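You operate a simulated robot arm through the tools that you are given. There is no shell and no other tool. Be economical: measure what you need, move in short steps, check, and stop when the job is done.

You are at the controls of a simulated robot arm. One attempt, no reset.

## Task
Swap the pins in holes D and L of the green plate for rivets of the same colours.
Fine: each hole gets a rivet of its own pin's colour; both pins go into the teal rack; the other holes stay as they are.

The check looks at the end state, three seconds after you hand in, the way a careful person would. Anything else that was tipped, shoved, dropped, spilled or broken makes it a failure.

## Robot
A 6-joint arm with a two-finger gripper, fixed in place. Base frame: the origin is at the foot of the arm, x ahead of it, y to its left, z up. Units: mm, degrees, N and s.
Its first joint turns from -166.0 to 166.0 degrees. Payload 2.45 kg.
The tool frame sits at the grasp point between the pads (the TCP): z along the fingers, y along the line on which they close. The tips reach 20 mm beyond it. The gripper opens to 140 mm. The gripper's body begins 168 mm behind the TCP.
Orientation is told as [roll, pitch, yaw] about the base's x, y, z axes, in that order, counted from this pose: with the fingers straight down and closing along the base's y, the tool's x points along the base's -x, its y along +y and its z along -z.

## Interface
- The arm moves only by the tool play_rows. Its arguments are lists of equal length, an entry for each row: "dp": the shift along the tool's x, y, z in mm, a list of three; "delta_rot": the turn, a rotation vector about the tool's x, y, z in degrees, a list of three. In form: {"dp": [[tx, ty, tz], ...], "delta_rot": [[wx, wy, wz], ...]}. A call has 1 to 20 rows; each row shifts and turns the commanded pose from where the row before left it, along the tool's axes as they then stand. "hand" is the finger opening in mm, from 0 to 140, set as the call begins (left out, the last holds). A row lasts 0.2 s, in which the tool goes at most 50 mm and 8.6 degrees; a call with a longer step from one row to the next is refused whole, and so is a gripper value outside its range. A pose out of reach is approached as far as the arm can. The call stops where the force on the tool passes 40 N (or 10 N more than at its start, if that is more) or the arm is blocked; 0.2 s more then pass. Each finger travels about 45 mm/s and halts on what it meets, pressing with about 31 N; the grip force reading is that of the motor and also rises with nothing between the fingers. The clock runs only during rows and for 0.2 s after the last one: add rows that do not move to give the fingers time. It gives the time, the measured TCP pose, the force on the tool (base axes), the opening and the grip force at its end, in the units of the frame above (readings bear some noise), with the torque about the TCP (base axes, N m) and any sound that the robot's microphone picked up.
- Cameras (640 x 400 px; columns grow to the right, rows downward): "scene" is fixed at [400.4, -501, 1804.8]; the picture's right is [0.90, -0.43, 0.00], its down [-0.28, -0.60, -0.75] and it looks along [0.32, 0.68, -0.66] (base axes); focal length 322 px, centre (320, 200). "wrist" rides on the gripper at [78, 11, -209] in the tool frame; the picture's right is [-0.14, 0.99, 0.00], its down [-0.92, -0.13, -0.37] and it looks along [-0.36, -0.05, 0.93] (tool axes); focal length 280 px, centre (320, 200). There is no depth. A picture from a camera that has moved, and an enlarged one, comes with that camera's place and axes in the base frame and with its lens.
- capture(camera): a new picture of that camera. The clock stands still meanwhile.
- close_up(camera, box): a new picture of the part [left, top, right, bottom] of that camera's present view, enlarged. The clock stands still meanwhile.
- close_job(): hands the job in; it is judged then, once.

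Work in short steps. Places have to be worked out from the pictures, the camera data and where the tool is seen: move nearer, look again, correct. Check each grasp and each placing, and mend what went wrong. You have 120 turns and 64 pictures in all, those below and enlarged ones among them. Open the gripper and draw the arm clear of the work before you hand the job in, unless the task says otherwise; then end with one line.

The tools are called after ">>>" by a JSON object that holds its "api" and its "payload". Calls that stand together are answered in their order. play_rows: Moves the arm, as the interface text tells. Its arguments: {"type":"object","properties":{"dp":{"type":"array","items":{"type":"array","items":{"type":"number"}}},"delta_rot":{"type":"array","items":{"type":"array","items":{"type":"number"}}},"hand":{"type":"number"}},"required":["dp","delta_rot"]} The other tools are called the same way: capture (camera) takes a picture; close_up (camera, box) takes an enlarged picture of a part of a camera's view; close_job () hands the job in.

At the start:

```text
time_s: 0.0
ee_pos: [553.6, 119.0, 1420.4]
tcp_rot: [0.0, -0.1, 0.0]
ft_force: [-1.2, -0.4, 0.7]
moment: [0.02, -0.01, -0.01]
grip_width: 140.0
grasp_force: 0.1
```

scene: 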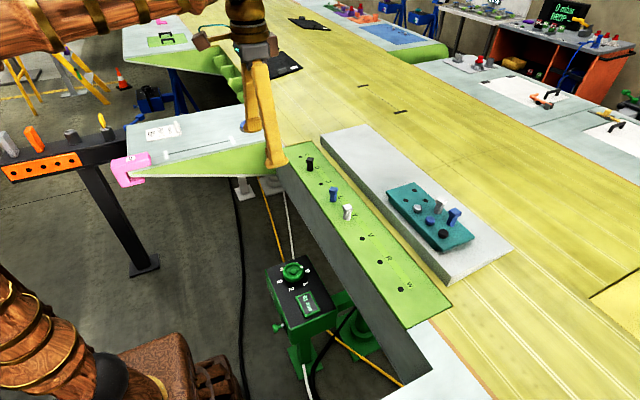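
wrist: 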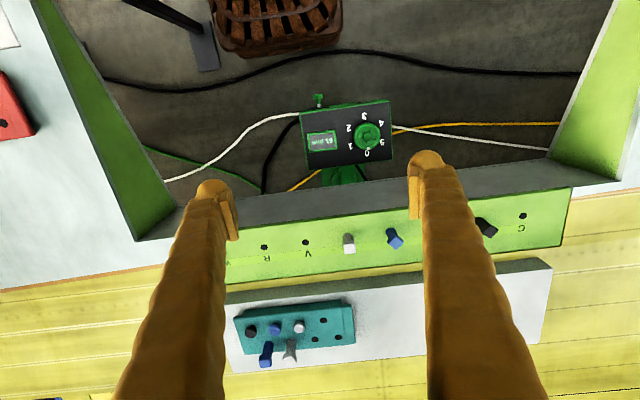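

The overview shows a green plate with lettered holes and a teal rack. I'll enlarge both to read the letters and identify pins and rivets.

>>> {"api": "close_up", "payload": {"camera": "scene", "box": [270, 130, 460, 310]}}

>>> {"api": "close_up", "payload": {"camera": "scene", "box": [380, 170, 490, 260]}}

>>> {"api": "close_up", "payload": {"camera": "wrist", "box": [220, 180, 580, 380]}}

>>> {"api": "close_up", "payload": {"camera": "scene", "box": [250, 240, 350, 350]}}

```text
2.22 times, centred on (365, 220) of scene
camera zoom: at [400.4, -501.0, 1804.8], right [0.9, -0.43, 0.0], down [-0.28, -0.6, -0.75], along [0.32, 0.68, -0.66], focal length 715 px, centre (220, 156)
```

zoom: 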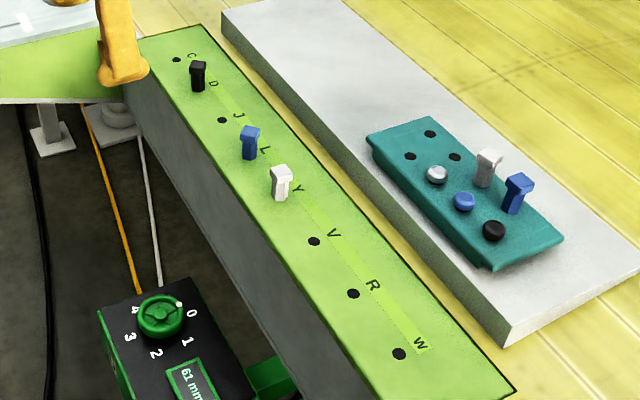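

```text
4.44 times, centred on (435, 215) of scene
camera zoom: at [400.4, -501.0, 1804.8], right [0.9, -0.43, 0.0], down [-0.28, -0.6, -0.75], along [0.32, 0.68, -0.66], focal length 1430 px, centre (-191, 133)
```

zoom: 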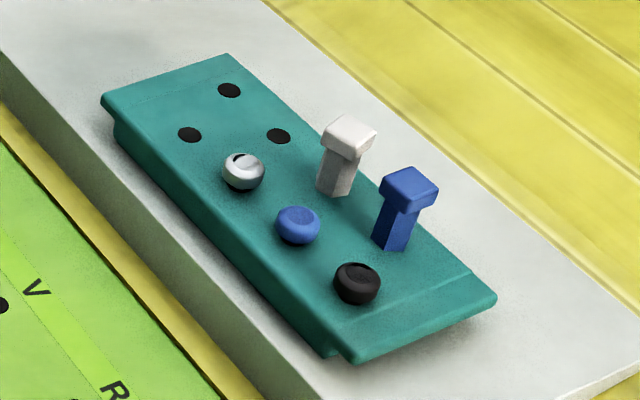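

```text
1.78 times, centred on (400, 280) of wrist
camera zoom: at [474.8, 130.0, 1630.1], right [0.14, 0.99, 0.0], down [0.92, -0.13, 0.37], along [0.37, -0.05, -0.93], focal length 498 px, centre (178, 58)
```

zoom: 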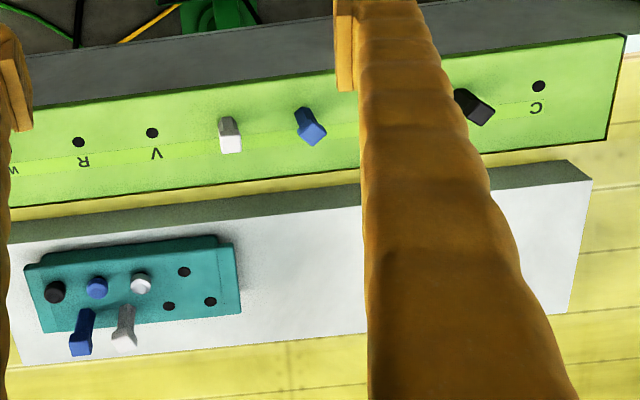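

```text
3.64 times, centred on (300, 295) of scene
camera zoom: at [400.4, -501.0, 1804.8], right [0.9, -0.43, 0.0], down [-0.28, -0.6, -0.75], along [0.32, 0.68, -0.66], focal length 1170 px, centre (393, -146)
```

zoom: 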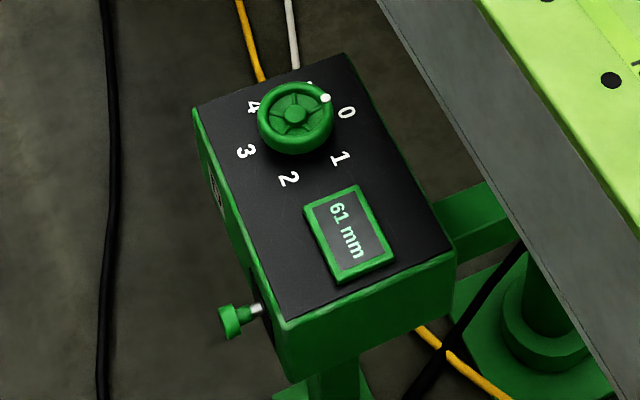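

Scene and wrist rays agree. The plate top is at z≈1059, with holes at x≈803 and a 100 mm pitch: D (black pin) y≈447, L (blue pin) y≈247. The rack rivets are near x≈965, with blue y≈-44, black y≈-99 and an empty front hole y≈70. I move over D for a close view.

>>> {"api": "play_rows", "payload": {"dp": [[-20.5, 27.3, 14], [-20.5, 27.3, 14], [-20.5, 27.3, 14], [-20.5, 27.3, 14], [-20.5, 27.3, 14], [-20.5, 27.3, 14], [-20.5, 27.3, 14], [-20.5, 27.3, 14], [-20.5, 27.3, 14], [-20.5, 27.3, 14], [-20.5, 27.3, 14], [-20.5, 27.3, 14], [0, 0, 0]], "delta_rot": [[0, 0, 0], [0, 0, 0], [0, 0, 0], [0, 0, 0], [0, 0, 0], [0, 0, 0], [0, 0, 0], [0, 0, 0], [0, 0, 0], [0, 0, 0], [0, 0, 0], [0, 0, 0], [0, 0, 0]]}}

>>> {"api": "capture", "payload": {"camera": "wrist"}}

```text
time_s: 2.8
ee_pos: [800.2, 448.6, 1249.4]
tcp_rot: [0.0, -0.1, 0.0]
ft_force: [-0.4, 0.3, 0.1]
moment: [-0.03, 0.01, 0.0]
grip_width: 139.6
grasp_force: 0.1
```

```text
57 pictures are left
camera wrist: at [721.0, 459.3, 1459.9], right [0.14, 0.99, 0.0], down [0.92, -0.13, 0.37], along [0.37, -0.05, -0.93], focal length 280 px, centre (320, 200)
```

wrist: 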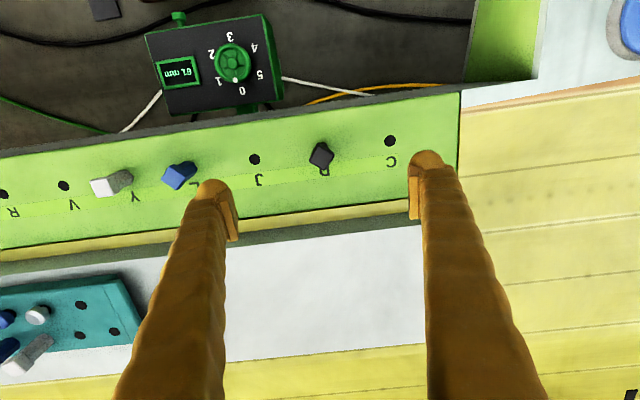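

Pose is good, so I enlarge the pins at D and L to see their orientation.

>>> {"api": "close_up", "payload": {"camera": "wrist", "box": [240, 110, 420, 220]}}

>>> {"api": "close_up", "payload": {"camera": "scene", "box": [295, 145, 365, 230]}}

```text
3.56 times, centred on (330, 165) of wrist
camera zoom: at [721.0, 459.3, 1459.9], right [0.14, 0.99, 0.0], down [0.92, -0.13, 0.37], along [0.37, -0.05, -0.93], focal length 997 px, centre (284, 324)
```

zoom: 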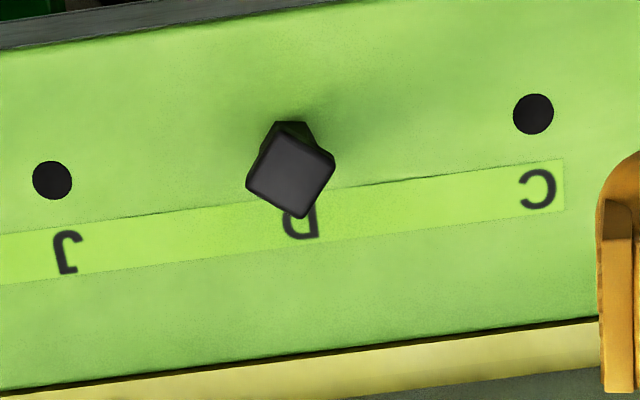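

```text
4.71 times, centred on (330, 188) of scene
camera zoom: at [400.4, -501.0, 1804.8], right [0.9, -0.43, 0.0], down [-0.28, -0.6, -0.75], along [0.32, 0.68, -0.66], focal length 1514 px, centre (273, 259)
```

zoom: 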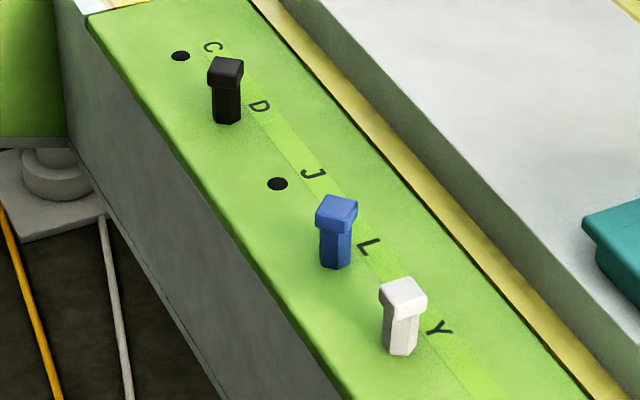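

Hole D should be at about (804.7, 450.5), and the pin's head is a ~24 mm square with its top at z≈1110, turned about 38°. I turn the tool to match, centre it and come down to z≈1180 for another look.

>>> {"api": "play_rows", "payload": {"dp": [[0, 0, 0], [0, 0, 0], [0, 0, 0], [0, 0, 0], [0, 0, 0], [-2.44, 4.19, 0], [0, 0, 20], [0, 0, 20], [0, 0, 20], [0, 0, 0]], "delta_rot": [[0, 0, 7.6], [0, 0, 7.6], [0, 0, 7.6], [0, 0, 7.6], [0, 0, 7.6], [0, 0, 0], [0, 0, 0], [0, 0, 0], [0, 0, 0], [0, 0, 0]], "hand": 80}}

>>> {"api": "capture", "payload": {"camera": "wrist"}}

```text
time_s: 5.0
ee_pos: [802.9, 448.4, 1191.3]
tcp_rot: [0.0, -0.1, -38.0]
ft_force: [0.4, 0.9, 0.2]
moment: [0.02, -0.02, 0.0]
grip_width: 79.9
grasp_force: 0.1
```

```text
54 pictures are left
camera wrist: at [747.4, 505.5, 1401.8], right [0.72, 0.7, 0.0], down [0.65, -0.67, 0.37], along [0.26, -0.27, -0.93], focal length 280 px, centre (320, 200)
```

wrist: 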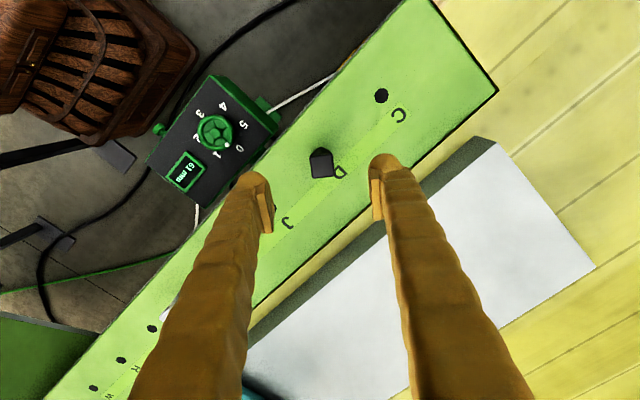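

The picture shows the pin between the fingers and I need the head angle more exactly, so I enlarge it.

>>> {"api": "close_up", "payload": {"camera": "wrist", "box": [250, 120, 410, 220]}}

```text
4.00 times, centred on (330, 170) of wrist
camera zoom: at [747.4, 505.5, 1401.8], right [0.72, 0.7, 0.0], down [0.65, -0.67, 0.37], along [0.26, -0.27, -0.93], focal length 1122 px, centre (280, 320)
```

zoom: 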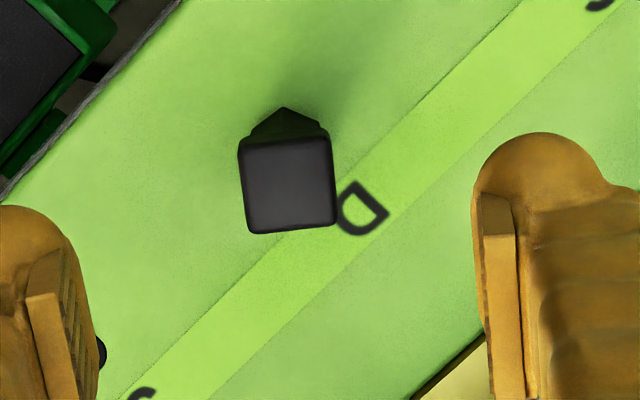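

Head edges line up with the fingers and the ray places it at (804.2, 450.2), as planned. I descend to z≈1100 with the fingers open, then let it settle.

>>> {"api": "play_rows", "payload": {"dp": [[0, 0, 25], [0, 0, 25], [0, 0, 25], [0, 0, 14], [0, 0, 0], [0, 0, 0], [0, 0, 0]], "delta_rot": [[0, 0, 0], [0, 0, 0], [0, 0, 0], [0, 0, 0], [0, 0, 0], [0, 0, 0], [0, 0, 0]], "hand": 60}}

>>> {"api": "close_up", "payload": {"camera": "wrist", "box": [230, 130, 430, 255]}}

```text
time_s: 6.6
ee_pos: [803.9, 447.3, 1103.6]
tcp_rot: [-0.1, 0.0, -37.9]
ft_force: [-0.3, -0.5, 0.4]
moment: [0.02, -0.04, -0.03]
grip_width: 59.9
grasp_force: 0.0
```

```text
3.20 times, centred on (330, 192) of wrist
camera zoom: at [748.5, 505.3, 1313.5], right [0.72, 0.7, 0.0], down [0.65, -0.67, 0.37], along [0.26, -0.27, -0.93], focal length 897 px, centre (288, 224)
```

zoom: 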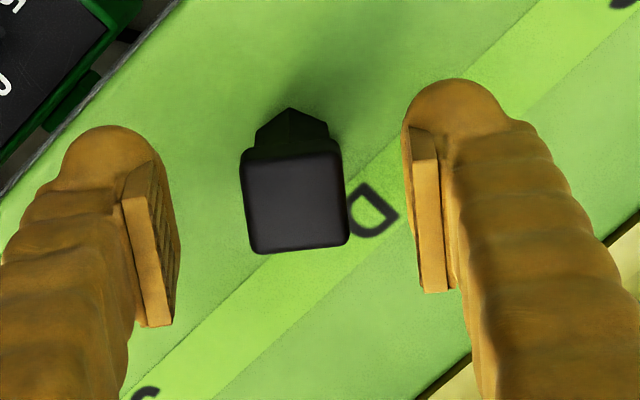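

The head is within 2 mm of centre between the fingers. I nudge 1.5 mm along the closing axis and grip.

>>> {"api": "play_rows", "payload": {"dp": [[0, 1.5, 0], [0, 0, 0]], "delta_rot": [[0, 0, 0], [0, 0, 0]]}}

>>> {"api": "play_rows", "payload": {"dp": [[0, 0, 0], [0, 0, 0], [0, 0, 0], [0, 0, 0], [0, 0, 0], [0, 0, 0]], "delta_rot": [[0, 0, 0], [0, 0, 0], [0, 0, 0], [0, 0, 0], [0, 0, 0], [0, 0, 0]], "hand": 10}}

```text
time_s: 7.2
ee_pos: [803.7, 449.1, 1101.9]
tcp_rot: [0.0, -0.1, -38.0]
ft_force: [0.3, 0.4, 0.2]
moment: [0.01, 0.02, -0.02]
grip_width: 60.2
grasp_force: 0.0
```

```text
time_s: 8.6
ee_pos: [803.7, 448.8, 1102.9]
tcp_rot: [0.0, -0.1, -37.9]
ft_force: [0.2, 0.6, 0.5]
moment: [-0.01, -0.01, 0.0]
grip_width: 24.4
grasp_force: 30.9
```

Gripped at 24.4 mm with negligible side force. Lifting straight up.

>>> {"api": "play_rows", "payload": {"dp": [[0, 0, -5], [0, 0, -10], [0, 0, -20], [0, 0, -25], [0, 0, -30], [0, 0, -30], [0, 0, -30], [0, 0, 0], [0, 0, 0]], "delta_rot": [[0, 0, 0], [0, 0, 0], [0, 0, 0], [0, 0, 0], [0, 0, 0], [0, 0, 0], [0, 0, 0], [0, 0, 0], [0, 0, 0]]}}

>>> {"api": "capture", "payload": {"camera": "wrist"}}

>>> {"api": "close_up", "payload": {"camera": "scene", "box": [270, 80, 370, 200]}}

```text
time_s: 10.6
ee_pos: [803.9, 447.6, 1252.2]
tcp_rot: [-0.1, -0.1, -38.0]
ft_force: [0.1, 0.3, -1.5]
moment: [0.01, 0.0, 0.0]
grip_width: 24.6
grasp_force: 31.2
```

```text
51 pictures are left
camera wrist: at [748.9, 505.0, 1463.0], right [0.72, 0.7, 0.0], down [0.65, -0.67, 0.37], along [0.26, -0.27, -0.93], focal length 280 px, centre (320, 200)
```

wrist: 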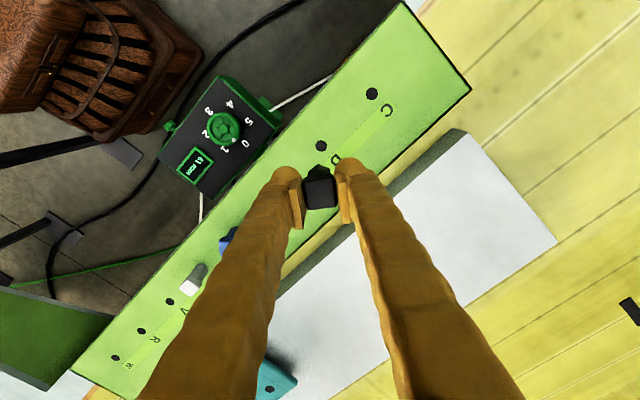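

```text
3.33 times, centred on (320, 140) of scene
camera zoom: at [400.4, -501.0, 1804.8], right [0.9, -0.43, 0.0], down [-0.28, -0.6, -0.75], along [0.32, 0.68, -0.66], focal length 1073 px, centre (320, 400)
```

zoom: 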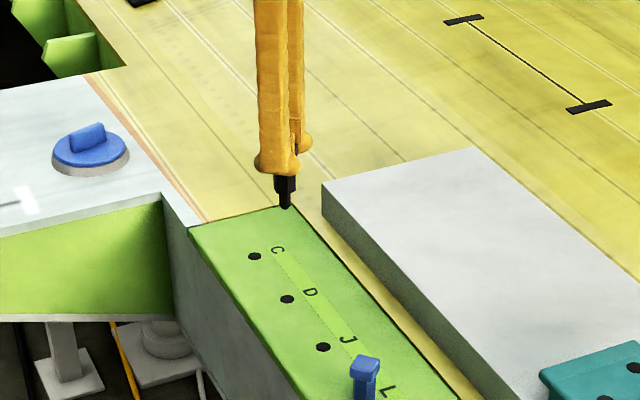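

The pin came out cleanly. I record hole D's exact pixel at this pose (150 mm above seated), so I can match the rack hole to the same pixel.

>>> {"api": "close_up", "payload": {"camera": "wrist", "box": [270, 120, 370, 220]}}

```text
4.00 times, centred on (320, 170) of wrist
camera zoom: at [748.9, 505.0, 1463.0], right [0.72, 0.7, 0.0], down [0.65, -0.67, 0.37], along [0.26, -0.27, -0.93], focal length 1122 px, centre (320, 320)
```

zoom: 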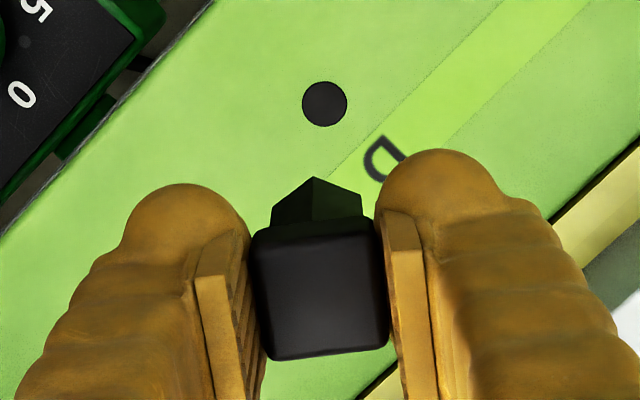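

Hole D pixel reference: (321.1, 145.9), hole position ≈(804.3, 449.4), so the grasp is centred. Now I rise, turn back to yaw 0 and travel above the empty front rack hole near (965, 70).

>>> {"api": "play_rows", "payload": {"dp": [[0, 0, -12], [0, 0, -12], [0, 0, -12], [0, 0, -12], [0, 0, -12], [-13.4, -31.6, 0], [-13.4, -31.6, 0], [-13.4, -31.6, 0], [-13.4, -31.6, 0], [-13.4, -31.6, 0], [-13.4, -31.6, 0], [-13.4, -31.6, 0], [-13.4, -31.6, 0], [-13.4, -31.6, 0], [-13.4, -31.6, 0], [-13.4, -31.6, 0], [-13.4, -31.6, 0], [0, 0, 0], [0, 0, 0]], "delta_rot": [[0, 0, -7.6], [0, 0, -7.6], [0, 0, -7.6], [0, 0, -7.6], [0, 0, -7.6], [0, 0, 0], [0, 0, 0], [0, 0, 0], [0, 0, 0], [0, 0, 0], [0, 0, 0], [0, 0, 0], [0, 0, 0], [0, 0, 0], [0, 0, 0], [0, 0, 0], [0, 0, 0], [0, 0, 0], [0, 0, 0]]}}

>>> {"api": "capture", "payload": {"camera": "wrist"}}

```text
time_s: 14.6
ee_pos: [965.6, 69.9, 1314.5]
tcp_rot: [0.0, -0.1, 0.0]
ft_force: [0.3, 0.6, -0.4]
moment: [0.0, 0.01, 0.0]
grip_width: 24.7
grasp_force: 30.8
```

```text
48 pictures are left
camera wrist: at [886.1, 80.8, 1524.5], right [0.14, 0.99, 0.0], down [0.92, -0.13, 0.37], along [0.37, -0.05, -0.93], focal length 280 px, centre (320, 200)
```

wrist: 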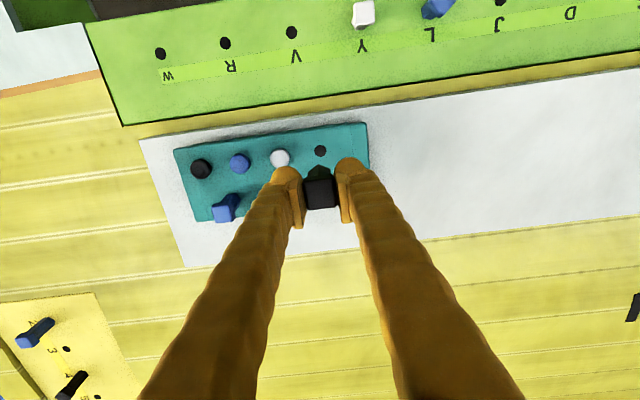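

Hole is visible right ahead of the held pin. I enlarge to measure its pixel and also the rivets.

>>> {"api": "close_up", "payload": {"camera": "wrist", "box": [160, 110, 380, 230]}}

>>> {"api": "close_up", "payload": {"camera": "scene", "box": [370, 110, 480, 260]}}

```text
2.91 times, centred on (270, 170) of wrist
camera zoom: at [886.1, 80.8, 1524.5], right [0.14, 0.99, 0.0], down [0.92, -0.13, 0.37], along [0.37, -0.05, -0.93], focal length 816 px, centre (466, 287)
```

zoom: 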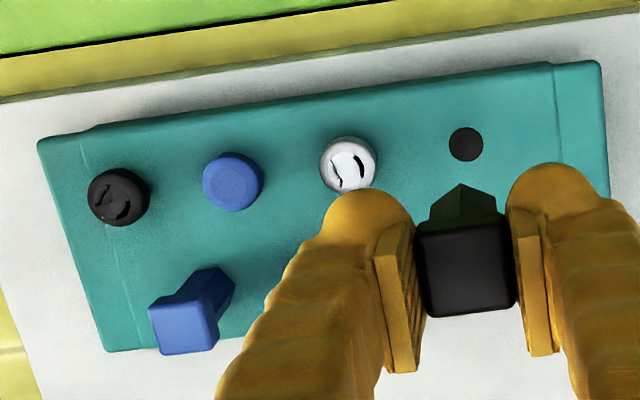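

```text
2.67 times, centred on (425, 185) of scene
camera zoom: at [400.4, -501.0, 1804.8], right [0.9, -0.43, 0.0], down [-0.28, -0.6, -0.75], along [0.32, 0.68, -0.66], focal length 858 px, centre (40, 240)
```

zoom: 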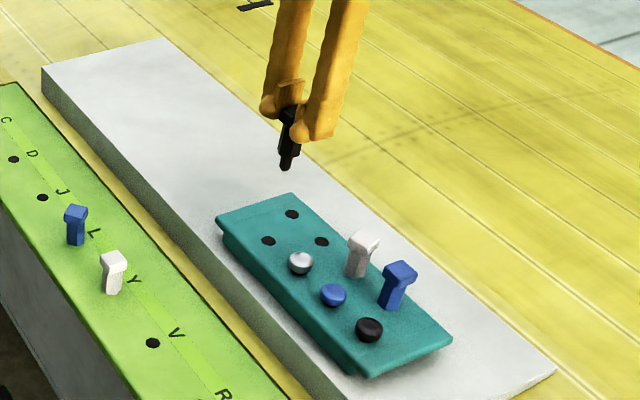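

Rack hole triangulates to about (967, 70, 1138). Compared with the reference pixel it needs about +3.5 mm in x and -2 mm in y. I correct that, lower to z≈1235 (shank tip still above the rack) and look again.

>>> {"api": "play_rows", "payload": {"dp": [[-3.5, -2.0, 10], [0, 0, 20], [0, 0, 20], [0, 0, 20], [0, 0, 10], [0, 0, 0], [0, 0, 0], [0, 0, 0]], "delta_rot": [[0, 0, 0], [0, 0, 0], [0, 0, 0], [0, 0, 0], [0, 0, 0], [0, 0, 0], [0, 0, 0], [0, 0, 0]]}}

>>> {"api": "close_up", "payload": {"camera": "wrist", "box": [240, 110, 400, 210]}}

>>> {"api": "close_up", "payload": {"camera": "scene", "box": [385, 140, 445, 220]}}

```text
time_s: 16.4
ee_pos: [970.4, 68.3, 1233.8]
tcp_rot: [0.1, -0.1, 0.0]
ft_force: [0.3, 0.3, 0.4]
moment: [-0.02, -0.01, -0.02]
grip_width: 24.7
grasp_force: 31.3
```

```text
4.00 times, centred on (320, 160) of wrist
camera zoom: at [891.1, 79.4, 1444.1], right [0.14, 0.99, 0.0], down [0.92, -0.13, 0.37], along [0.37, -0.05, -0.93], focal length 1122 px, centre (320, 360)
```

zoom: 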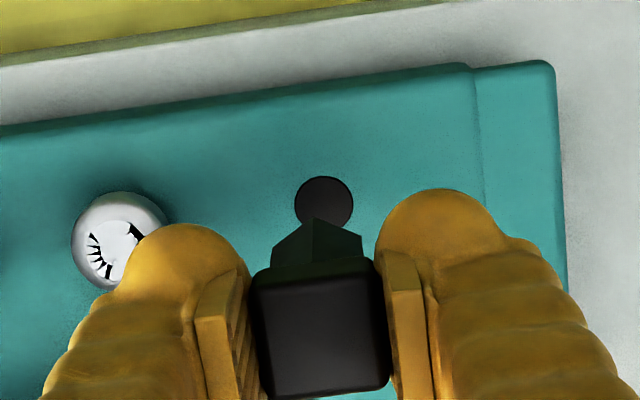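

```text
5.00 times, centred on (415, 180) of scene
camera zoom: at [400.4, -501.0, 1804.8], right [0.9, -0.43, 0.0], down [-0.28, -0.6, -0.75], along [0.32, 0.68, -0.66], focal length 1609 px, centre (-155, 300)
```

zoom: 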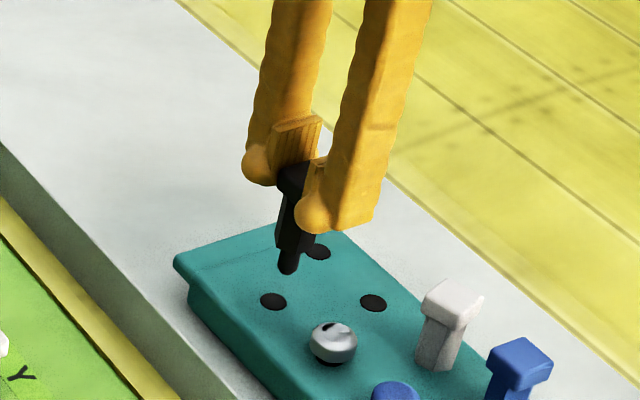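

Wrist view now shows the hole about 2.3 mm towards -x of the reference, and the scene view agrees (tip slightly to the right of the hole). I shift x by -2.5 mm, lower 10 mm and look again.

>>> {"api": "play_rows", "payload": {"dp": [[2.5, 0, 0], [0, 0, 5], [0, 0, 5], [0, 0, 0], [0, 0, 0], [0, 0, 0]], "delta_rot": [[0, 0, 0], [0, 0, 0], [0, 0, 0], [0, 0, 0], [0, 0, 0], [0, 0, 0]]}}

>>> {"api": "close_up", "payload": {"camera": "wrist", "box": [280, 130, 360, 210]}}

>>> {"api": "close_up", "payload": {"camera": "scene", "box": [395, 160, 435, 210]}}

```text
time_s: 17.8
ee_pos: [967.2, 69.8, 1223.5]
tcp_rot: [0.0, -0.1, 0.0]
ft_force: [0.3, -0.4, -0.5]
moment: [-0.01, 0.0, 0.0]
grip_width: 24.4
grasp_force: 31.7
```

```text
5.00 times, centred on (320, 170) of wrist
camera zoom: at [888.3, 79.8, 1433.4], right [0.14, 0.99, 0.0], down [0.92, -0.13, 0.37], along [0.37, -0.05, -0.93], focal length 1402 px, centre (320, 350)
```

zoom: 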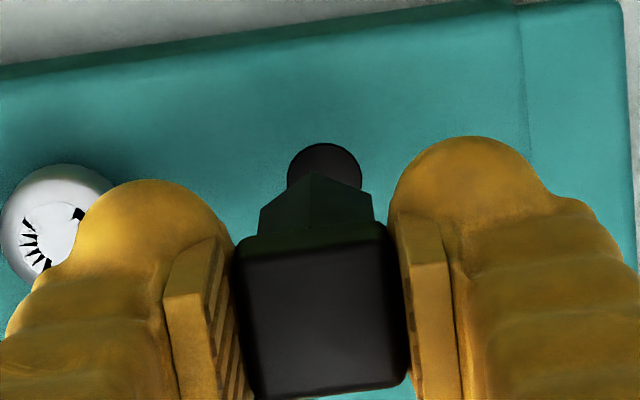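

```text
8.00 times, centred on (415, 185) of scene
camera zoom: at [400.4, -501.0, 1804.8], right [0.9, -0.43, 0.0], down [-0.28, -0.6, -0.75], along [0.32, 0.68, -0.66], focal length 2574 px, centre (-440, 320)
```

zoom: 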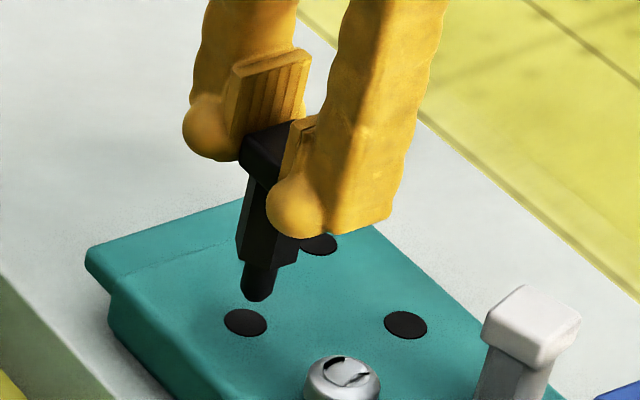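

Pin and hole now match within about 1 mm, and the shank (~12 mm) has ~2 mm clearance each side in the 16 mm hole. Descending gently.

>>> {"api": "play_rows", "payload": {"dp": [[0.6, 0.4, 3], [0, 0, 4], [0, 0, 4], [0, 0, 4], [0, 0, 4], [0, 0, 4], [0, 0, 4], [0, 0, 3], [0, 0, 0], [0, 0, 0]], "delta_rot": [[0, 0, 0], [0, 0, 0], [0, 0, 0], [0, 0, 0], [0, 0, 0], [0, 0, 0], [0, 0, 0], [0, 0, 0], [0, 0, 0], [0, 0, 0]]}}

>>> {"api": "close_up", "payload": {"camera": "scene", "box": [395, 160, 435, 210]}}

```text
time_s: 20.0
ee_pos: [966.6, 67.7, 1193.0]
tcp_rot: [0.0, -0.1, 0.0]
ft_force: [-0.6, -0.7, -0.9]
moment: [0.03, 0.02, 0.03]
grip_width: 24.5
grasp_force: 30.9
```

```text
8.00 times, centred on (415, 185) of scene
camera zoom: at [400.4, -501.0, 1804.8], right [0.9, -0.43, 0.0], down [-0.28, -0.6, -0.75], along [0.32, 0.68, -0.66], focal length 2574 px, centre (-440, 320)
```

zoom: 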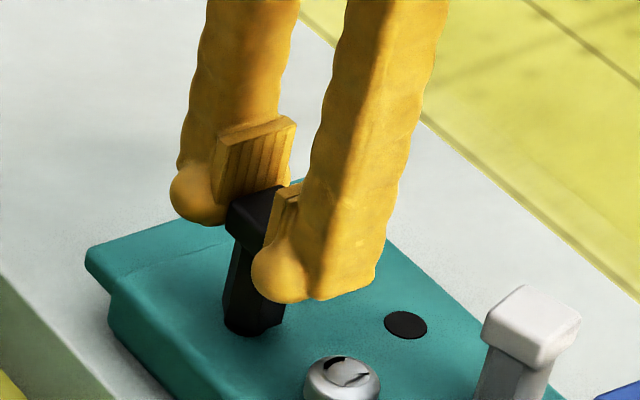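

The shank is in the hole with no force. I continue in small steps until it seats.

>>> {"api": "play_rows", "payload": {"dp": [[0, 0, 2], [0, 0, 2], [0, 0, 1.5], [0, 0, 1], [0, 0, 1], [0, 0, 0.5], [0, 0, 0]], "delta_rot": [[0, 0, 0], [0, 0, 0], [0, 0, 0], [0, 0, 0], [0, 0, 0], [0, 0, 0], [0, 0, 0]]}}

>>> {"api": "close_up", "payload": {"camera": "scene", "box": [395, 170, 435, 220]}}

```text
time_s: 21.6
ee_pos: [966.0, 69.9, 1184.8]
tcp_rot: [0.0, -0.1, 0.0]
ft_force: [0.9, 1.2, 4.5]
moment: [0.03, -0.07, 0.0]
grip_width: 24.6
grasp_force: 31.2
```

```text
8.00 times, centred on (415, 195) of scene
camera zoom: at [400.4, -501.0, 1804.8], right [0.9, -0.43, 0.0], down [-0.28, -0.6, -0.75], along [0.32, 0.68, -0.66], focal length 2574 px, centre (-440, 240)
```

zoom: 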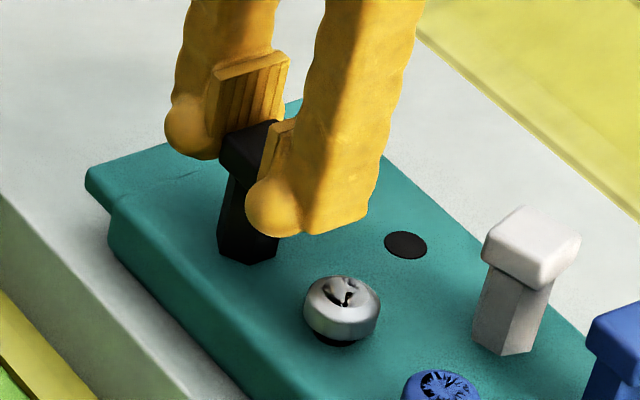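

Contact at 4.5 N and the collar is on the rack: seated (rack top ≈1141). I release and rise.

>>> {"api": "play_rows", "payload": {"dp": [[0, 0, 0], [0, 0, 0], [0, 0, 0], [0, 0, 0]], "delta_rot": [[0, 0, 0], [0, 0, 0], [0, 0, 0], [0, 0, 0]], "hand": 48}}

>>> {"api": "play_rows", "payload": {"dp": [[0, 0, -10], [0, 0, -20], [0, 0, -25], [0, 0, -30], [0, 0, -35], [0, 0, 0]], "delta_rot": [[0, 0, 0], [0, 0, 0], [0, 0, 0], [0, 0, 0], [0, 0, 0], [0, 0, 0]]}}

```text
time_s: 22.6
ee_pos: [965.8, 69.1, 1185.1]
tcp_rot: [0.1, -0.2, 0.0]
ft_force: [0.5, -0.7, 0.4]
moment: [0.01, 0.03, -0.03]
grip_width: 48.3
grasp_force: 0.0
```

```text
time_s: 24.0
ee_pos: [966.8, 67.5, 1306.7]
tcp_rot: [0.0, 0.0, 0.0]
ft_force: [0.2, -0.2, 0.3]
moment: [0.04, 0.01, 0.01]
grip_width: 47.7
grasp_force: 0.1
```

Released and clear. I move above the black rivet, roughly 168 mm in -y, and look.

>>> {"api": "play_rows", "payload": {"dp": [[0, -42, 0], [0, -42, 0], [0, -42, 0], [0, -42, 0], [0, 0, 0], [0, 0, 0], [0, 0, 0]], "delta_rot": [[0, 0, 0], [0, 0, 0], [0, 0, 0], [0, 0, 0], [0, 0, 0], [0, 0, 0], [0, 0, 0]], "hand": 70}}

>>> {"api": "close_up", "payload": {"camera": "wrist", "box": [240, 110, 500, 270]}}

```text
time_s: 25.6
ee_pos: [967.4, -97.8, 1302.9]
tcp_rot: [0.0, -0.1, 0.0]
ft_force: [-0.6, -0.2, -0.6]
moment: [0.02, 0.04, -0.03]
grip_width: 70.2
grasp_force: 0.0
```

```text
2.46 times, centred on (370, 190) of wrist
camera zoom: at [888.3, -87.4, 1513.5], right [0.14, 0.99, 0.0], down [0.92, -0.13, 0.37], along [0.37, -0.05, -0.93], focal length 690 px, centre (197, 225)
```

zoom: 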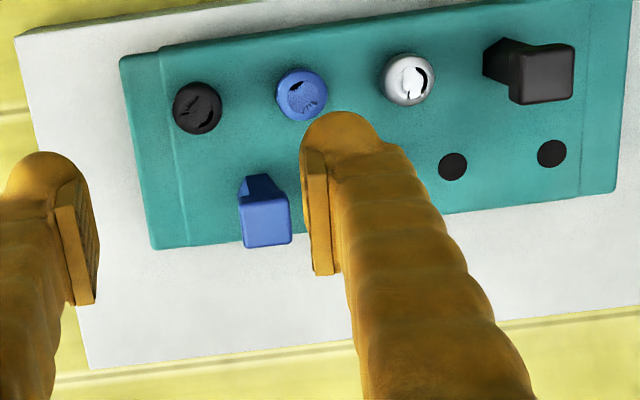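

The black rivet is centred nearly exactly; the head is ~25 mm wide, and 48 mm opening clears its neighbours. I descend to z≈1182 and check before the last bit.

>>> {"api": "play_rows", "payload": {"dp": [[0, -1, 0], [0, 0, 30], [0, 0, 30], [0, 0, 30], [0, 0, 20], [0, 0, 10], [0, 0, 0], [0, 0, 0]], "delta_rot": [[0, 0, 0], [0, 0, 0], [0, 0, 0], [0, 0, 0], [0, 0, 0], [0, 0, 0], [0, 0, 0], [0, 0, 0]], "hand": 48}}

>>> {"api": "close_up", "payload": {"camera": "wrist", "box": [220, 110, 420, 235]}}

>>> {"api": "close_up", "payload": {"camera": "scene", "box": [410, 190, 470, 250]}}

```text
time_s: 27.4
ee_pos: [965.9, -99.5, 1185.4]
tcp_rot: [0.0, -0.1, 0.0]
ft_force: [0.2, 0.6, -0.3]
moment: [-0.02, -0.04, 0.0]
grip_width: 48.0
grasp_force: 0.0
```

```text
3.20 times, centred on (320, 172) of wrist
camera zoom: at [887.2, -89.6, 1396.2], right [0.14, 0.99, 0.0], down [0.92, -0.13, 0.37], along [0.37, -0.05, -0.93], focal length 897 px, centre (320, 288)
```

zoom: 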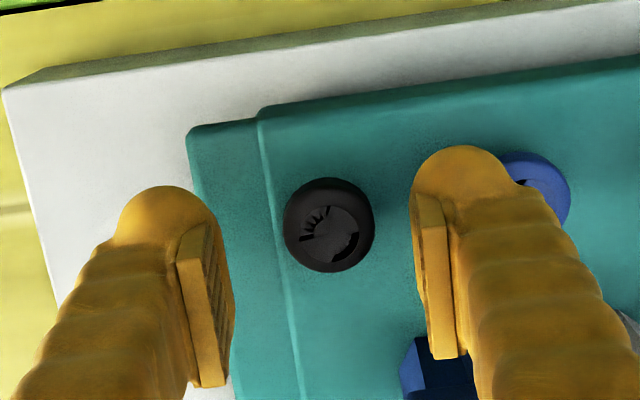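

```text
6.67 times, centred on (440, 220) of scene
camera zoom: at [400.4, -501.0, 1804.8], right [0.9, -0.43, 0.0], down [-0.28, -0.6, -0.75], along [0.32, 0.68, -0.66], focal length 2145 px, centre (-480, 67)
```

zoom: 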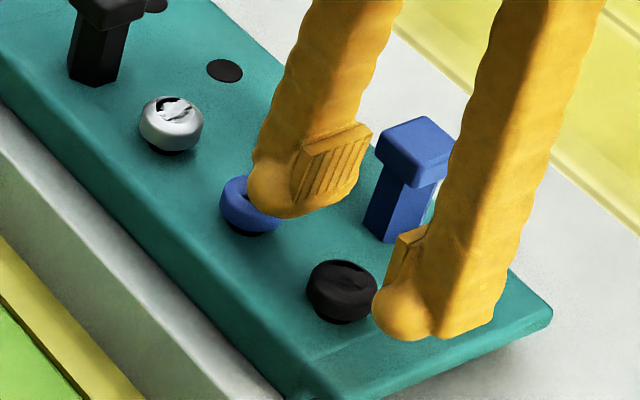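

The fingertips look bulkier than 14 mm and would come close to the blue rivet. I rise 45 mm and turn to yaw +45°, so both fingers come down in free space, then check.

>>> {"api": "play_rows", "payload": {"dp": [[0, 1, -25], [0, 0, -20], [0, 0, 0], [0, 0, 0], [0, 0, 0], [0, 0, 0], [0, 0, 0], [0, 0, 0], [0, 0, 25], [0, 0, 20], [0, 0, 0], [0, 0, 0]], "delta_rot": [[0, 0, 0], [0, 0, 0], [0, 0, -7.5], [0, 0, -7.5], [0, 0, -7.5], [0, 0, -7.5], [0, 0, -7.5], [0, 0, -7.5], [0, 0, 0], [0, 0, 0], [0, 0, 0], [0, 0, 0]], "hand": 48}}

>>> {"api": "close_up", "payload": {"camera": "wrist", "box": [220, 110, 420, 235]}}

```text
time_s: 30.0
ee_pos: [967.2, -97.7, 1185.4]
tcp_rot: [-0.1, -0.1, 45.0]
ft_force: [-0.4, 0.3, -1.0]
moment: [0.01, -0.02, 0.01]
grip_width: 48.0
grasp_force: 0.1
```

```text
3.20 times, centred on (320, 172) of wrist
camera zoom: at [903.8, -146.5, 1395.5], right [-0.6, 0.8, 0.0], down [0.74, 0.56, 0.37], along [0.29, 0.22, -0.93], focal length 897 px, centre (320, 288)
```

zoom: 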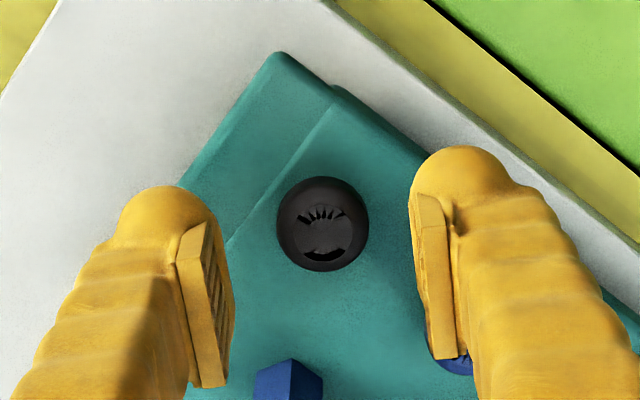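

Centred, with fingers clear of neighbours. I descend the last 21 mm so the tips reach just above the rack.

>>> {"api": "play_rows", "payload": {"dp": [[0, 0, 6], [0, 0, 5], [0, 0, 4], [0, 0, 3], [0, 0, 2], [0, 0, 1], [0, 0, 0], [0, 0, 0]], "delta_rot": [[0, 0, 0], [0, 0, 0], [0, 0, 0], [0, 0, 0], [0, 0, 0], [0, 0, 0], [0, 0, 0], [0, 0, 0]]}}

>>> {"api": "close_up", "payload": {"camera": "scene", "box": [410, 190, 470, 250]}}

```text
time_s: 31.8
ee_pos: [966.4, -99.0, 1163.6]
tcp_rot: [0.0, -0.1, 45.0]
ft_force: [0.2, -0.3, 0.5]
moment: [0.0, 0.01, 0.05]
grip_width: 48.3
grasp_force: 0.1
```

```text
6.67 times, centred on (440, 220) of scene
camera zoom: at [400.4, -501.0, 1804.8], right [0.9, -0.43, 0.0], down [-0.28, -0.6, -0.75], along [0.32, 0.68, -0.66], focal length 2145 px, centre (-480, 67)
```

zoom: 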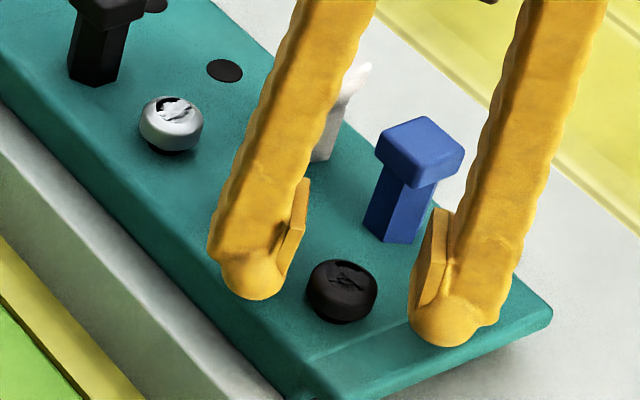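

Fingers flank the rivet head at its level. Gripping.

>>> {"api": "play_rows", "payload": {"dp": [[0, 0, 0], [0, 0, 0], [0, 0, 0], [0, 0, 0], [0, 0, 0]], "delta_rot": [[0, 0, 0], [0, 0, 0], [0, 0, 0], [0, 0, 0], [0, 0, 0]], "hand": 10}}

>>> {"api": "close_up", "payload": {"camera": "scene", "box": [410, 190, 470, 250]}}

```text
time_s: 32.5
ee_pos: [966.2, -100.0, 1169.9]
tcp_rot: [-0.5, -0.4, 45.0]
ft_force: [-2.0, 2.3, 25.5]
moment: [0.12, 0.08, 0.02]
grip_width: 6.1
grasp_force: 13.6
stopped in row 3: the force on the tool passed its limit at 46 N (the readings are from after the stop); the commanded pose is now the measured one
```

```text
6.67 times, centred on (440, 220) of scene
camera zoom: at [400.4, -501.0, 1804.8], right [0.9, -0.43, 0.0], down [-0.28, -0.6, -0.75], along [0.32, 0.68, -0.66], focal length 2145 px, centre (-480, 67)
```

zoom: 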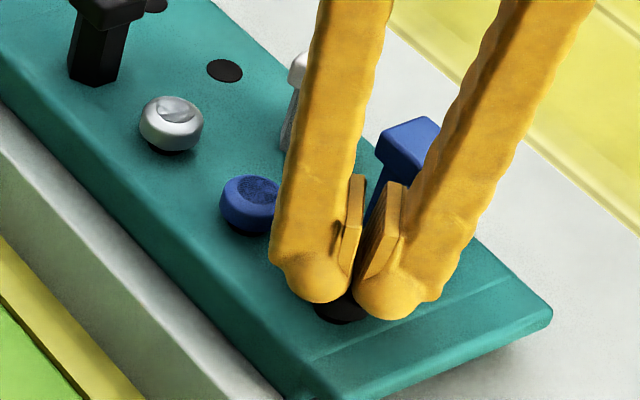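

The fingers rode up on the domed head because the tips were too high. I rise a little, reopen, and check the rivet.

>>> {"api": "play_rows", "payload": {"dp": [[0, 0, -6], [0, 0, -6], [0, 0, -6], [0, 0, 0]], "delta_rot": [[0, 0, 0], [0, 0, 0], [0, 0, 0], [0, 0, 0]], "hand": 10}}

>>> {"api": "play_rows", "payload": {"dp": [[0, 0, 0], [0, 0, 0], [0, 0, 0]], "delta_rot": [[0, 0, 0], [0, 0, 0], [0, 0, 0]], "hand": 48}}

>>> {"api": "close_up", "payload": {"camera": "scene", "box": [410, 190, 470, 250]}}

>>> {"api": "close_up", "payload": {"camera": "wrist", "box": [220, 110, 420, 235]}}

```text
time_s: 33.5
ee_pos: [966.7, -99.7, 1186.2]
tcp_rot: [-0.3, -0.3, 45.0]
ft_force: [0.2, 0.0, -0.4]
moment: [0.0, 0.01, -0.03]
grip_width: 9.8
grasp_force: 0.0
```

```text
time_s: 34.3
ee_pos: [966.8, -99.3, 1186.2]
tcp_rot: [-0.3, -0.2, 45.0]
ft_force: [0.5, -0.4, -0.1]
moment: [0.0, 0.01, 0.01]
grip_width: 48.1
grasp_force: 0.1
```

```text
6.67 times, centred on (440, 220) of scene
camera zoom: at [400.4, -501.0, 1804.8], right [0.9, -0.43, 0.0], down [-0.28, -0.6, -0.75], along [0.32, 0.68, -0.66], focal length 2145 px, centre (-480, 67)
```

zoom: 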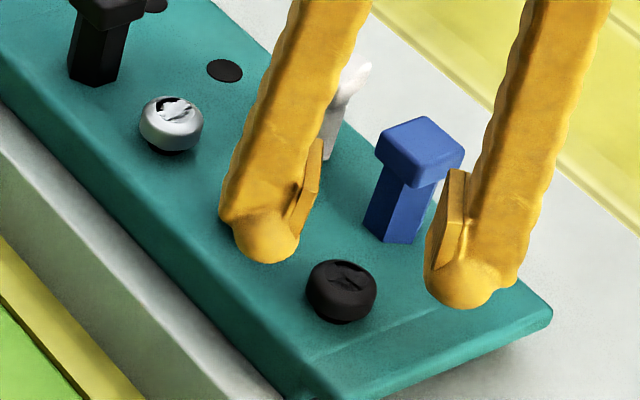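

```text
3.20 times, centred on (320, 172) of wrist
camera zoom: at [901.9, -146.5, 1395.9], right [-0.6, 0.8, 0.0], down [0.74, 0.56, 0.37], along [0.3, 0.22, -0.93], focal length 897 px, centre (320, 288)
```

zoom: 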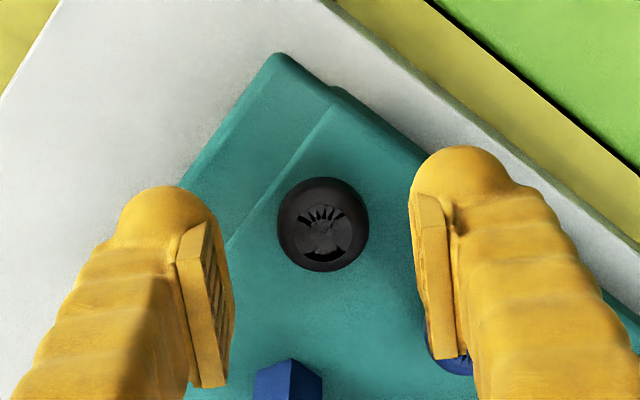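

The rivet is undisturbed. I level the tool and go lower, to 1161.5, watching the force.

>>> {"api": "play_rows", "payload": {"dp": [[0, 0, 6], [0, 0, 6], [0, 0, 5], [0, 0, 3], [0, 0, 2], [0, 0, 1], [0, 0, 1], [0, 0, 0.7], [0, 0, 0], [0, 0, 0]], "delta_rot": [[-0.35, -0.07, 0], [0, 0, 0], [0, 0, 0], [0, 0, 0], [0, 0, 0], [0, 0, 0], [0, 0, 0], [0, 0, 0], [0, 0, 0], [0, 0, 0]]}}

```text
time_s: 36.5
ee_pos: [966.6, -98.4, 1162.2]
tcp_rot: [0.0, -0.3, 45.0]
ft_force: [0.4, -0.8, -0.1]
moment: [0.03, -0.01, -0.01]
grip_width: 48.1
grasp_force: 0.1
```

No contact yet; I step down in half millimetres until the tips touch the rack lightly.

>>> {"api": "play_rows", "payload": {"dp": [[0, 0, 0.5], [0, 0, 0.5], [0, 0, 0.5], [0, 0, 0]], "delta_rot": [[0, 0, 0], [0, 0, 0], [0, 0, 0], [0, 0, 0]]}}

>>> {"api": "play_rows", "payload": {"dp": [[0, 0, 0.5], [0, 0, 0.5], [0, 0, 0]], "delta_rot": [[0, 0, 0], [0, 0, 0], [0, 0, 0]]}}

```text
time_s: 37.5
ee_pos: [966.6, -97.9, 1161.3]
tcp_rot: [0.0, -0.3, 45.0]
ft_force: [-0.6, -0.2, 0.4]
moment: [-0.03, -0.04, -0.04]
grip_width: 47.9
grasp_force: 0.0
```

```text
time_s: 38.3
ee_pos: [966.4, -98.1, 1159.5]
tcp_rot: [0.0, -0.3, 45.1]
ft_force: [-1.3, 0.7, 0.3]
moment: [-0.02, 0.0, -0.01]
grip_width: 48.2
grasp_force: 0.0
```

Still free, so I keep stepping down.

>>> {"api": "play_rows", "payload": {"dp": [[0, 0, 0.5], [0, 0, 0.5], [0, 0, 0]], "delta_rot": [[0, 0, 0], [0, 0, 0], [0, 0, 0]]}}

>>> {"api": "play_rows", "payload": {"dp": [[0, 0, 0.5], [0, 0, 0.5], [0, 0, 0]], "delta_rot": [[0, 0, 0], [0, 0, 0], [0, 0, 0]]}}

```text
time_s: 39.1
ee_pos: [966.8, -99.2, 1157.7]
tcp_rot: [0.1, -0.3, 45.0]
ft_force: [-0.3, -0.3, 1.1]
moment: [0.01, -0.02, -0.03]
grip_width: 48.1
grasp_force: 0.1
```

```text
time_s: 39.9
ee_pos: [966.5, -98.6, 1157.9]
tcp_rot: [0.1, -0.4, 44.9]
ft_force: [0.9, -0.1, 0.0]
moment: [0.03, 0.02, 0.03]
grip_width: 48.0
grasp_force: 0.0
```

No contact still at ≈1157.5, so I look at the tip level.

>>> {"api": "close_up", "payload": {"camera": "scene", "box": [415, 205, 465, 250]}}

```text
8.89 times, centred on (440, 228) of scene
camera zoom: at [400.4, -501.0, 1804.8], right [0.9, -0.43, 0.0], down [-0.28, -0.6, -0.75], along [0.32, 0.68, -0.66], focal length 2860 px, centre (-747, -44)
```

zoom: 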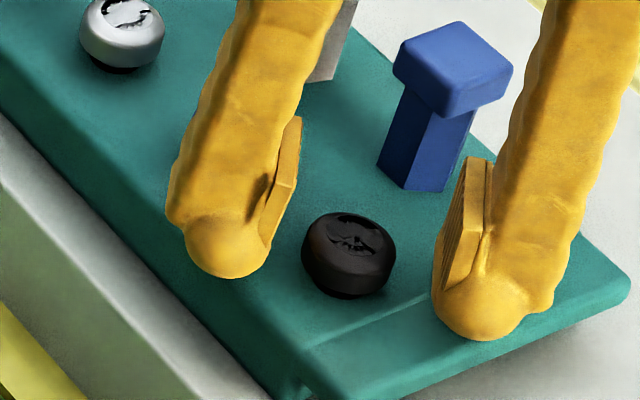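

The pads end several mm above the ball tips, so I want to be as low as possible; I continue down in small steps.

>>> {"api": "play_rows", "payload": {"dp": [[0, 0, 0.5], [0, 0, 0.5], [0, 0, 0]], "delta_rot": [[0, 0, 0], [0, 0, 0], [0, 0, 0]]}}

>>> {"api": "play_rows", "payload": {"dp": [[0, 0, 0.5], [0, 0, 0.5], [0, 0, 0]], "delta_rot": [[0, 0, 0], [0, 0, 0], [0, 0, 0]]}}

>>> {"api": "play_rows", "payload": {"dp": [[0, 0, 0.5], [0, 0, 0.5], [0, 0, 0]], "delta_rot": [[0, 0, 0], [0, 0, 0], [0, 0, 0]]}}

```text
time_s: 40.7
ee_pos: [968.2, -97.8, 1156.2]
tcp_rot: [-0.1, -0.3, 45.0]
ft_force: [-0.7, 0.5, -0.5]
moment: [0.0, 0.02, -0.01]
grip_width: 48.1
grasp_force: 0.0
```

```text
time_s: 41.5
ee_pos: [967.0, -98.3, 1154.8]
tcp_rot: [0.0, -0.3, 45.0]
ft_force: [-0.5, 0.0, 0.7]
moment: [0.01, -0.02, 0.0]
grip_width: 47.9
grasp_force: 0.0
```

```text
time_s: 42.3
ee_pos: [966.0, -97.6, 1154.9]
tcp_rot: [-0.1, -0.4, 45.0]
ft_force: [0.8, -0.5, 0.5]
moment: [0.03, 0.02, 0.02]
grip_width: 48.2
grasp_force: 0.2
```

Still free (rack lower than I estimated). A few more small steps.

>>> {"api": "play_rows", "payload": {"dp": [[0, 0, 0.5], [0, 0, 0.5], [0, 0, 0]], "delta_rot": [[0, 0, 0], [0, 0, 0], [0, 0, 0]]}}

>>> {"api": "play_rows", "payload": {"dp": [[0, 0, 0.5], [0, 0, 0.5], [0, 0, 0]], "delta_rot": [[0, 0, 0], [0, 0, 0], [0, 0, 0]]}}

>>> {"api": "play_rows", "payload": {"dp": [[0, 0, 0.5], [0, 0, 0.5], [0, 0, 0]], "delta_rot": [[0, 0, 0], [0, 0, 0], [0, 0, 0]]}}

```text
time_s: 43.1
ee_pos: [966.5, -98.3, 1153.8]
tcp_rot: [0.0, -0.3, 45.0]
ft_force: [-0.4, -0.1, -0.1]
moment: [0.04, 0.01, 0.01]
grip_width: 47.9
grasp_force: 0.2
```

```text
time_s: 43.9
ee_pos: [967.4, -98.8, 1152.2]
tcp_rot: [0.0, -0.3, 45.0]
ft_force: [-0.6, 0.0, 0.2]
moment: [0.0, -0.05, 0.01]
grip_width: 48.0
grasp_force: 0.1
```

```text
time_s: 44.7
ee_pos: [966.4, -99.3, 1152.4]
tcp_rot: [0.0, -0.4, 45.0]
ft_force: [3.5, 2.9, 8.4]
moment: [0.12, 0.08, -0.09]
grip_width: 47.6
grasp_force: 0.2
```

Contact with the rack at ≈1152 (8 N). I back off 1.2 mm and grip the rivet.

>>> {"api": "play_rows", "payload": {"dp": [[0, 0, -1.2], [0, 0, 0]], "delta_rot": [[0, 0, 0], [0, 0, 0]]}}

>>> {"api": "play_rows", "payload": {"dp": [[0, 0, 0], [0, 0, 0], [0, 0, 0], [0, 0, 0], [0, 0, 0]], "delta_rot": [[0, 0, 0], [0, 0, 0], [0, 0, 0], [0, 0, 0], [0, 0, 0]], "hand": 10}}

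>>> {"api": "close_up", "payload": {"camera": "scene", "box": [415, 205, 465, 250]}}

```text
time_s: 45.3
ee_pos: [967.3, -99.6, 1153.1]
tcp_rot: [0.2, -0.3, 45.1]
ft_force: [0.3, 0.0, 0.6]
moment: [-0.01, 0.02, -0.02]
grip_width: 48.0
grasp_force: 0.1
```

```text
time_s: 46.5
ee_pos: [967.0, -100.2, 1151.6]
tcp_rot: [0.0, -0.3, 44.9]
ft_force: [0.0, 0.2, 0.2]
moment: [0.02, 0.0, -0.04]
grip_width: 24.1
grasp_force: 31.0
```

```text
8.89 times, centred on (440, 228) of scene
camera zoom: at [400.4, -501.0, 1804.8], right [0.9, -0.43, 0.0], down [-0.28, -0.6, -0.75], along [0.32, 0.68, -0.66], focal length 2860 px, centre (-747, -44)
```

zoom: 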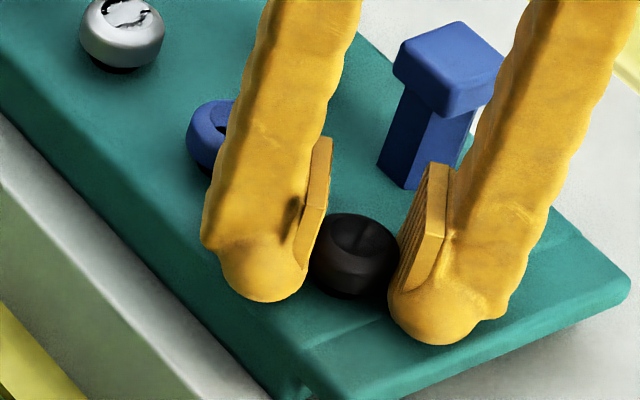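

Firm grip on the rivet head at 24.1 mm. I lift straight up and look.

>>> {"api": "play_rows", "payload": {"dp": [[0, 0, -4], [0, 0, -8], [0, 0, -15], [0, 0, -25], [0, 0, -30], [0, 0, -34], [0, 0, -34], [0, 0, 0], [0, 0, 0]], "delta_rot": [[0, 0, 0], [0, 0, 0], [0, 0, 0], [0, 0, 0], [0, 0, 0], [0, 0, 0], [0, 0, 0], [0, 0, 0], [0, 0, 0]]}}

>>> {"api": "close_up", "payload": {"camera": "wrist", "box": [260, 110, 380, 230]}}

>>> {"api": "close_up", "payload": {"camera": "scene", "box": [400, 130, 480, 240]}}

```text
time_s: 48.5
ee_pos: [967.4, -100.0, 1303.7]
tcp_rot: [0.0, -0.4, 44.9]
ft_force: [0.3, -0.1, -1.2]
moment: [0.02, -0.01, 0.01]
grip_width: 24.2
grasp_force: 31.2
```

```text
3.33 times, centred on (320, 170) of wrist
camera zoom: at [903.2, -148.6, 1513.6], right [-0.6, 0.8, 0.0], down [0.74, 0.56, 0.37], along [0.3, 0.23, -0.93], focal length 935 px, centre (320, 300)
```

zoom: 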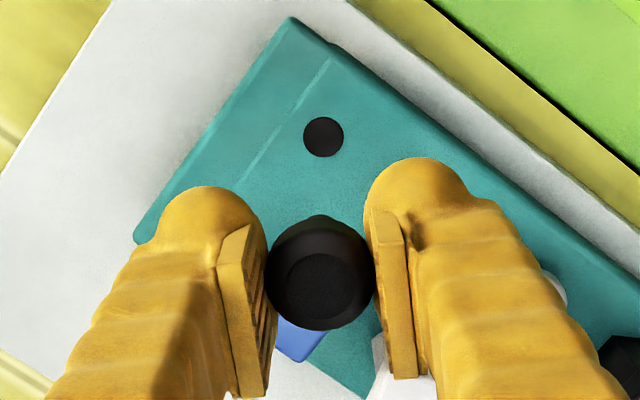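

```text
3.64 times, centred on (440, 185) of scene
camera zoom: at [400.4, -501.0, 1804.8], right [0.9, -0.43, 0.0], down [-0.28, -0.6, -0.75], along [0.32, 0.68, -0.66], focal length 1170 px, centre (-116, 254)
```

zoom: 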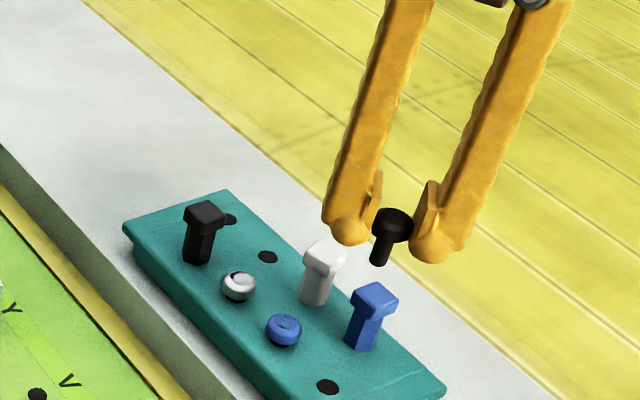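

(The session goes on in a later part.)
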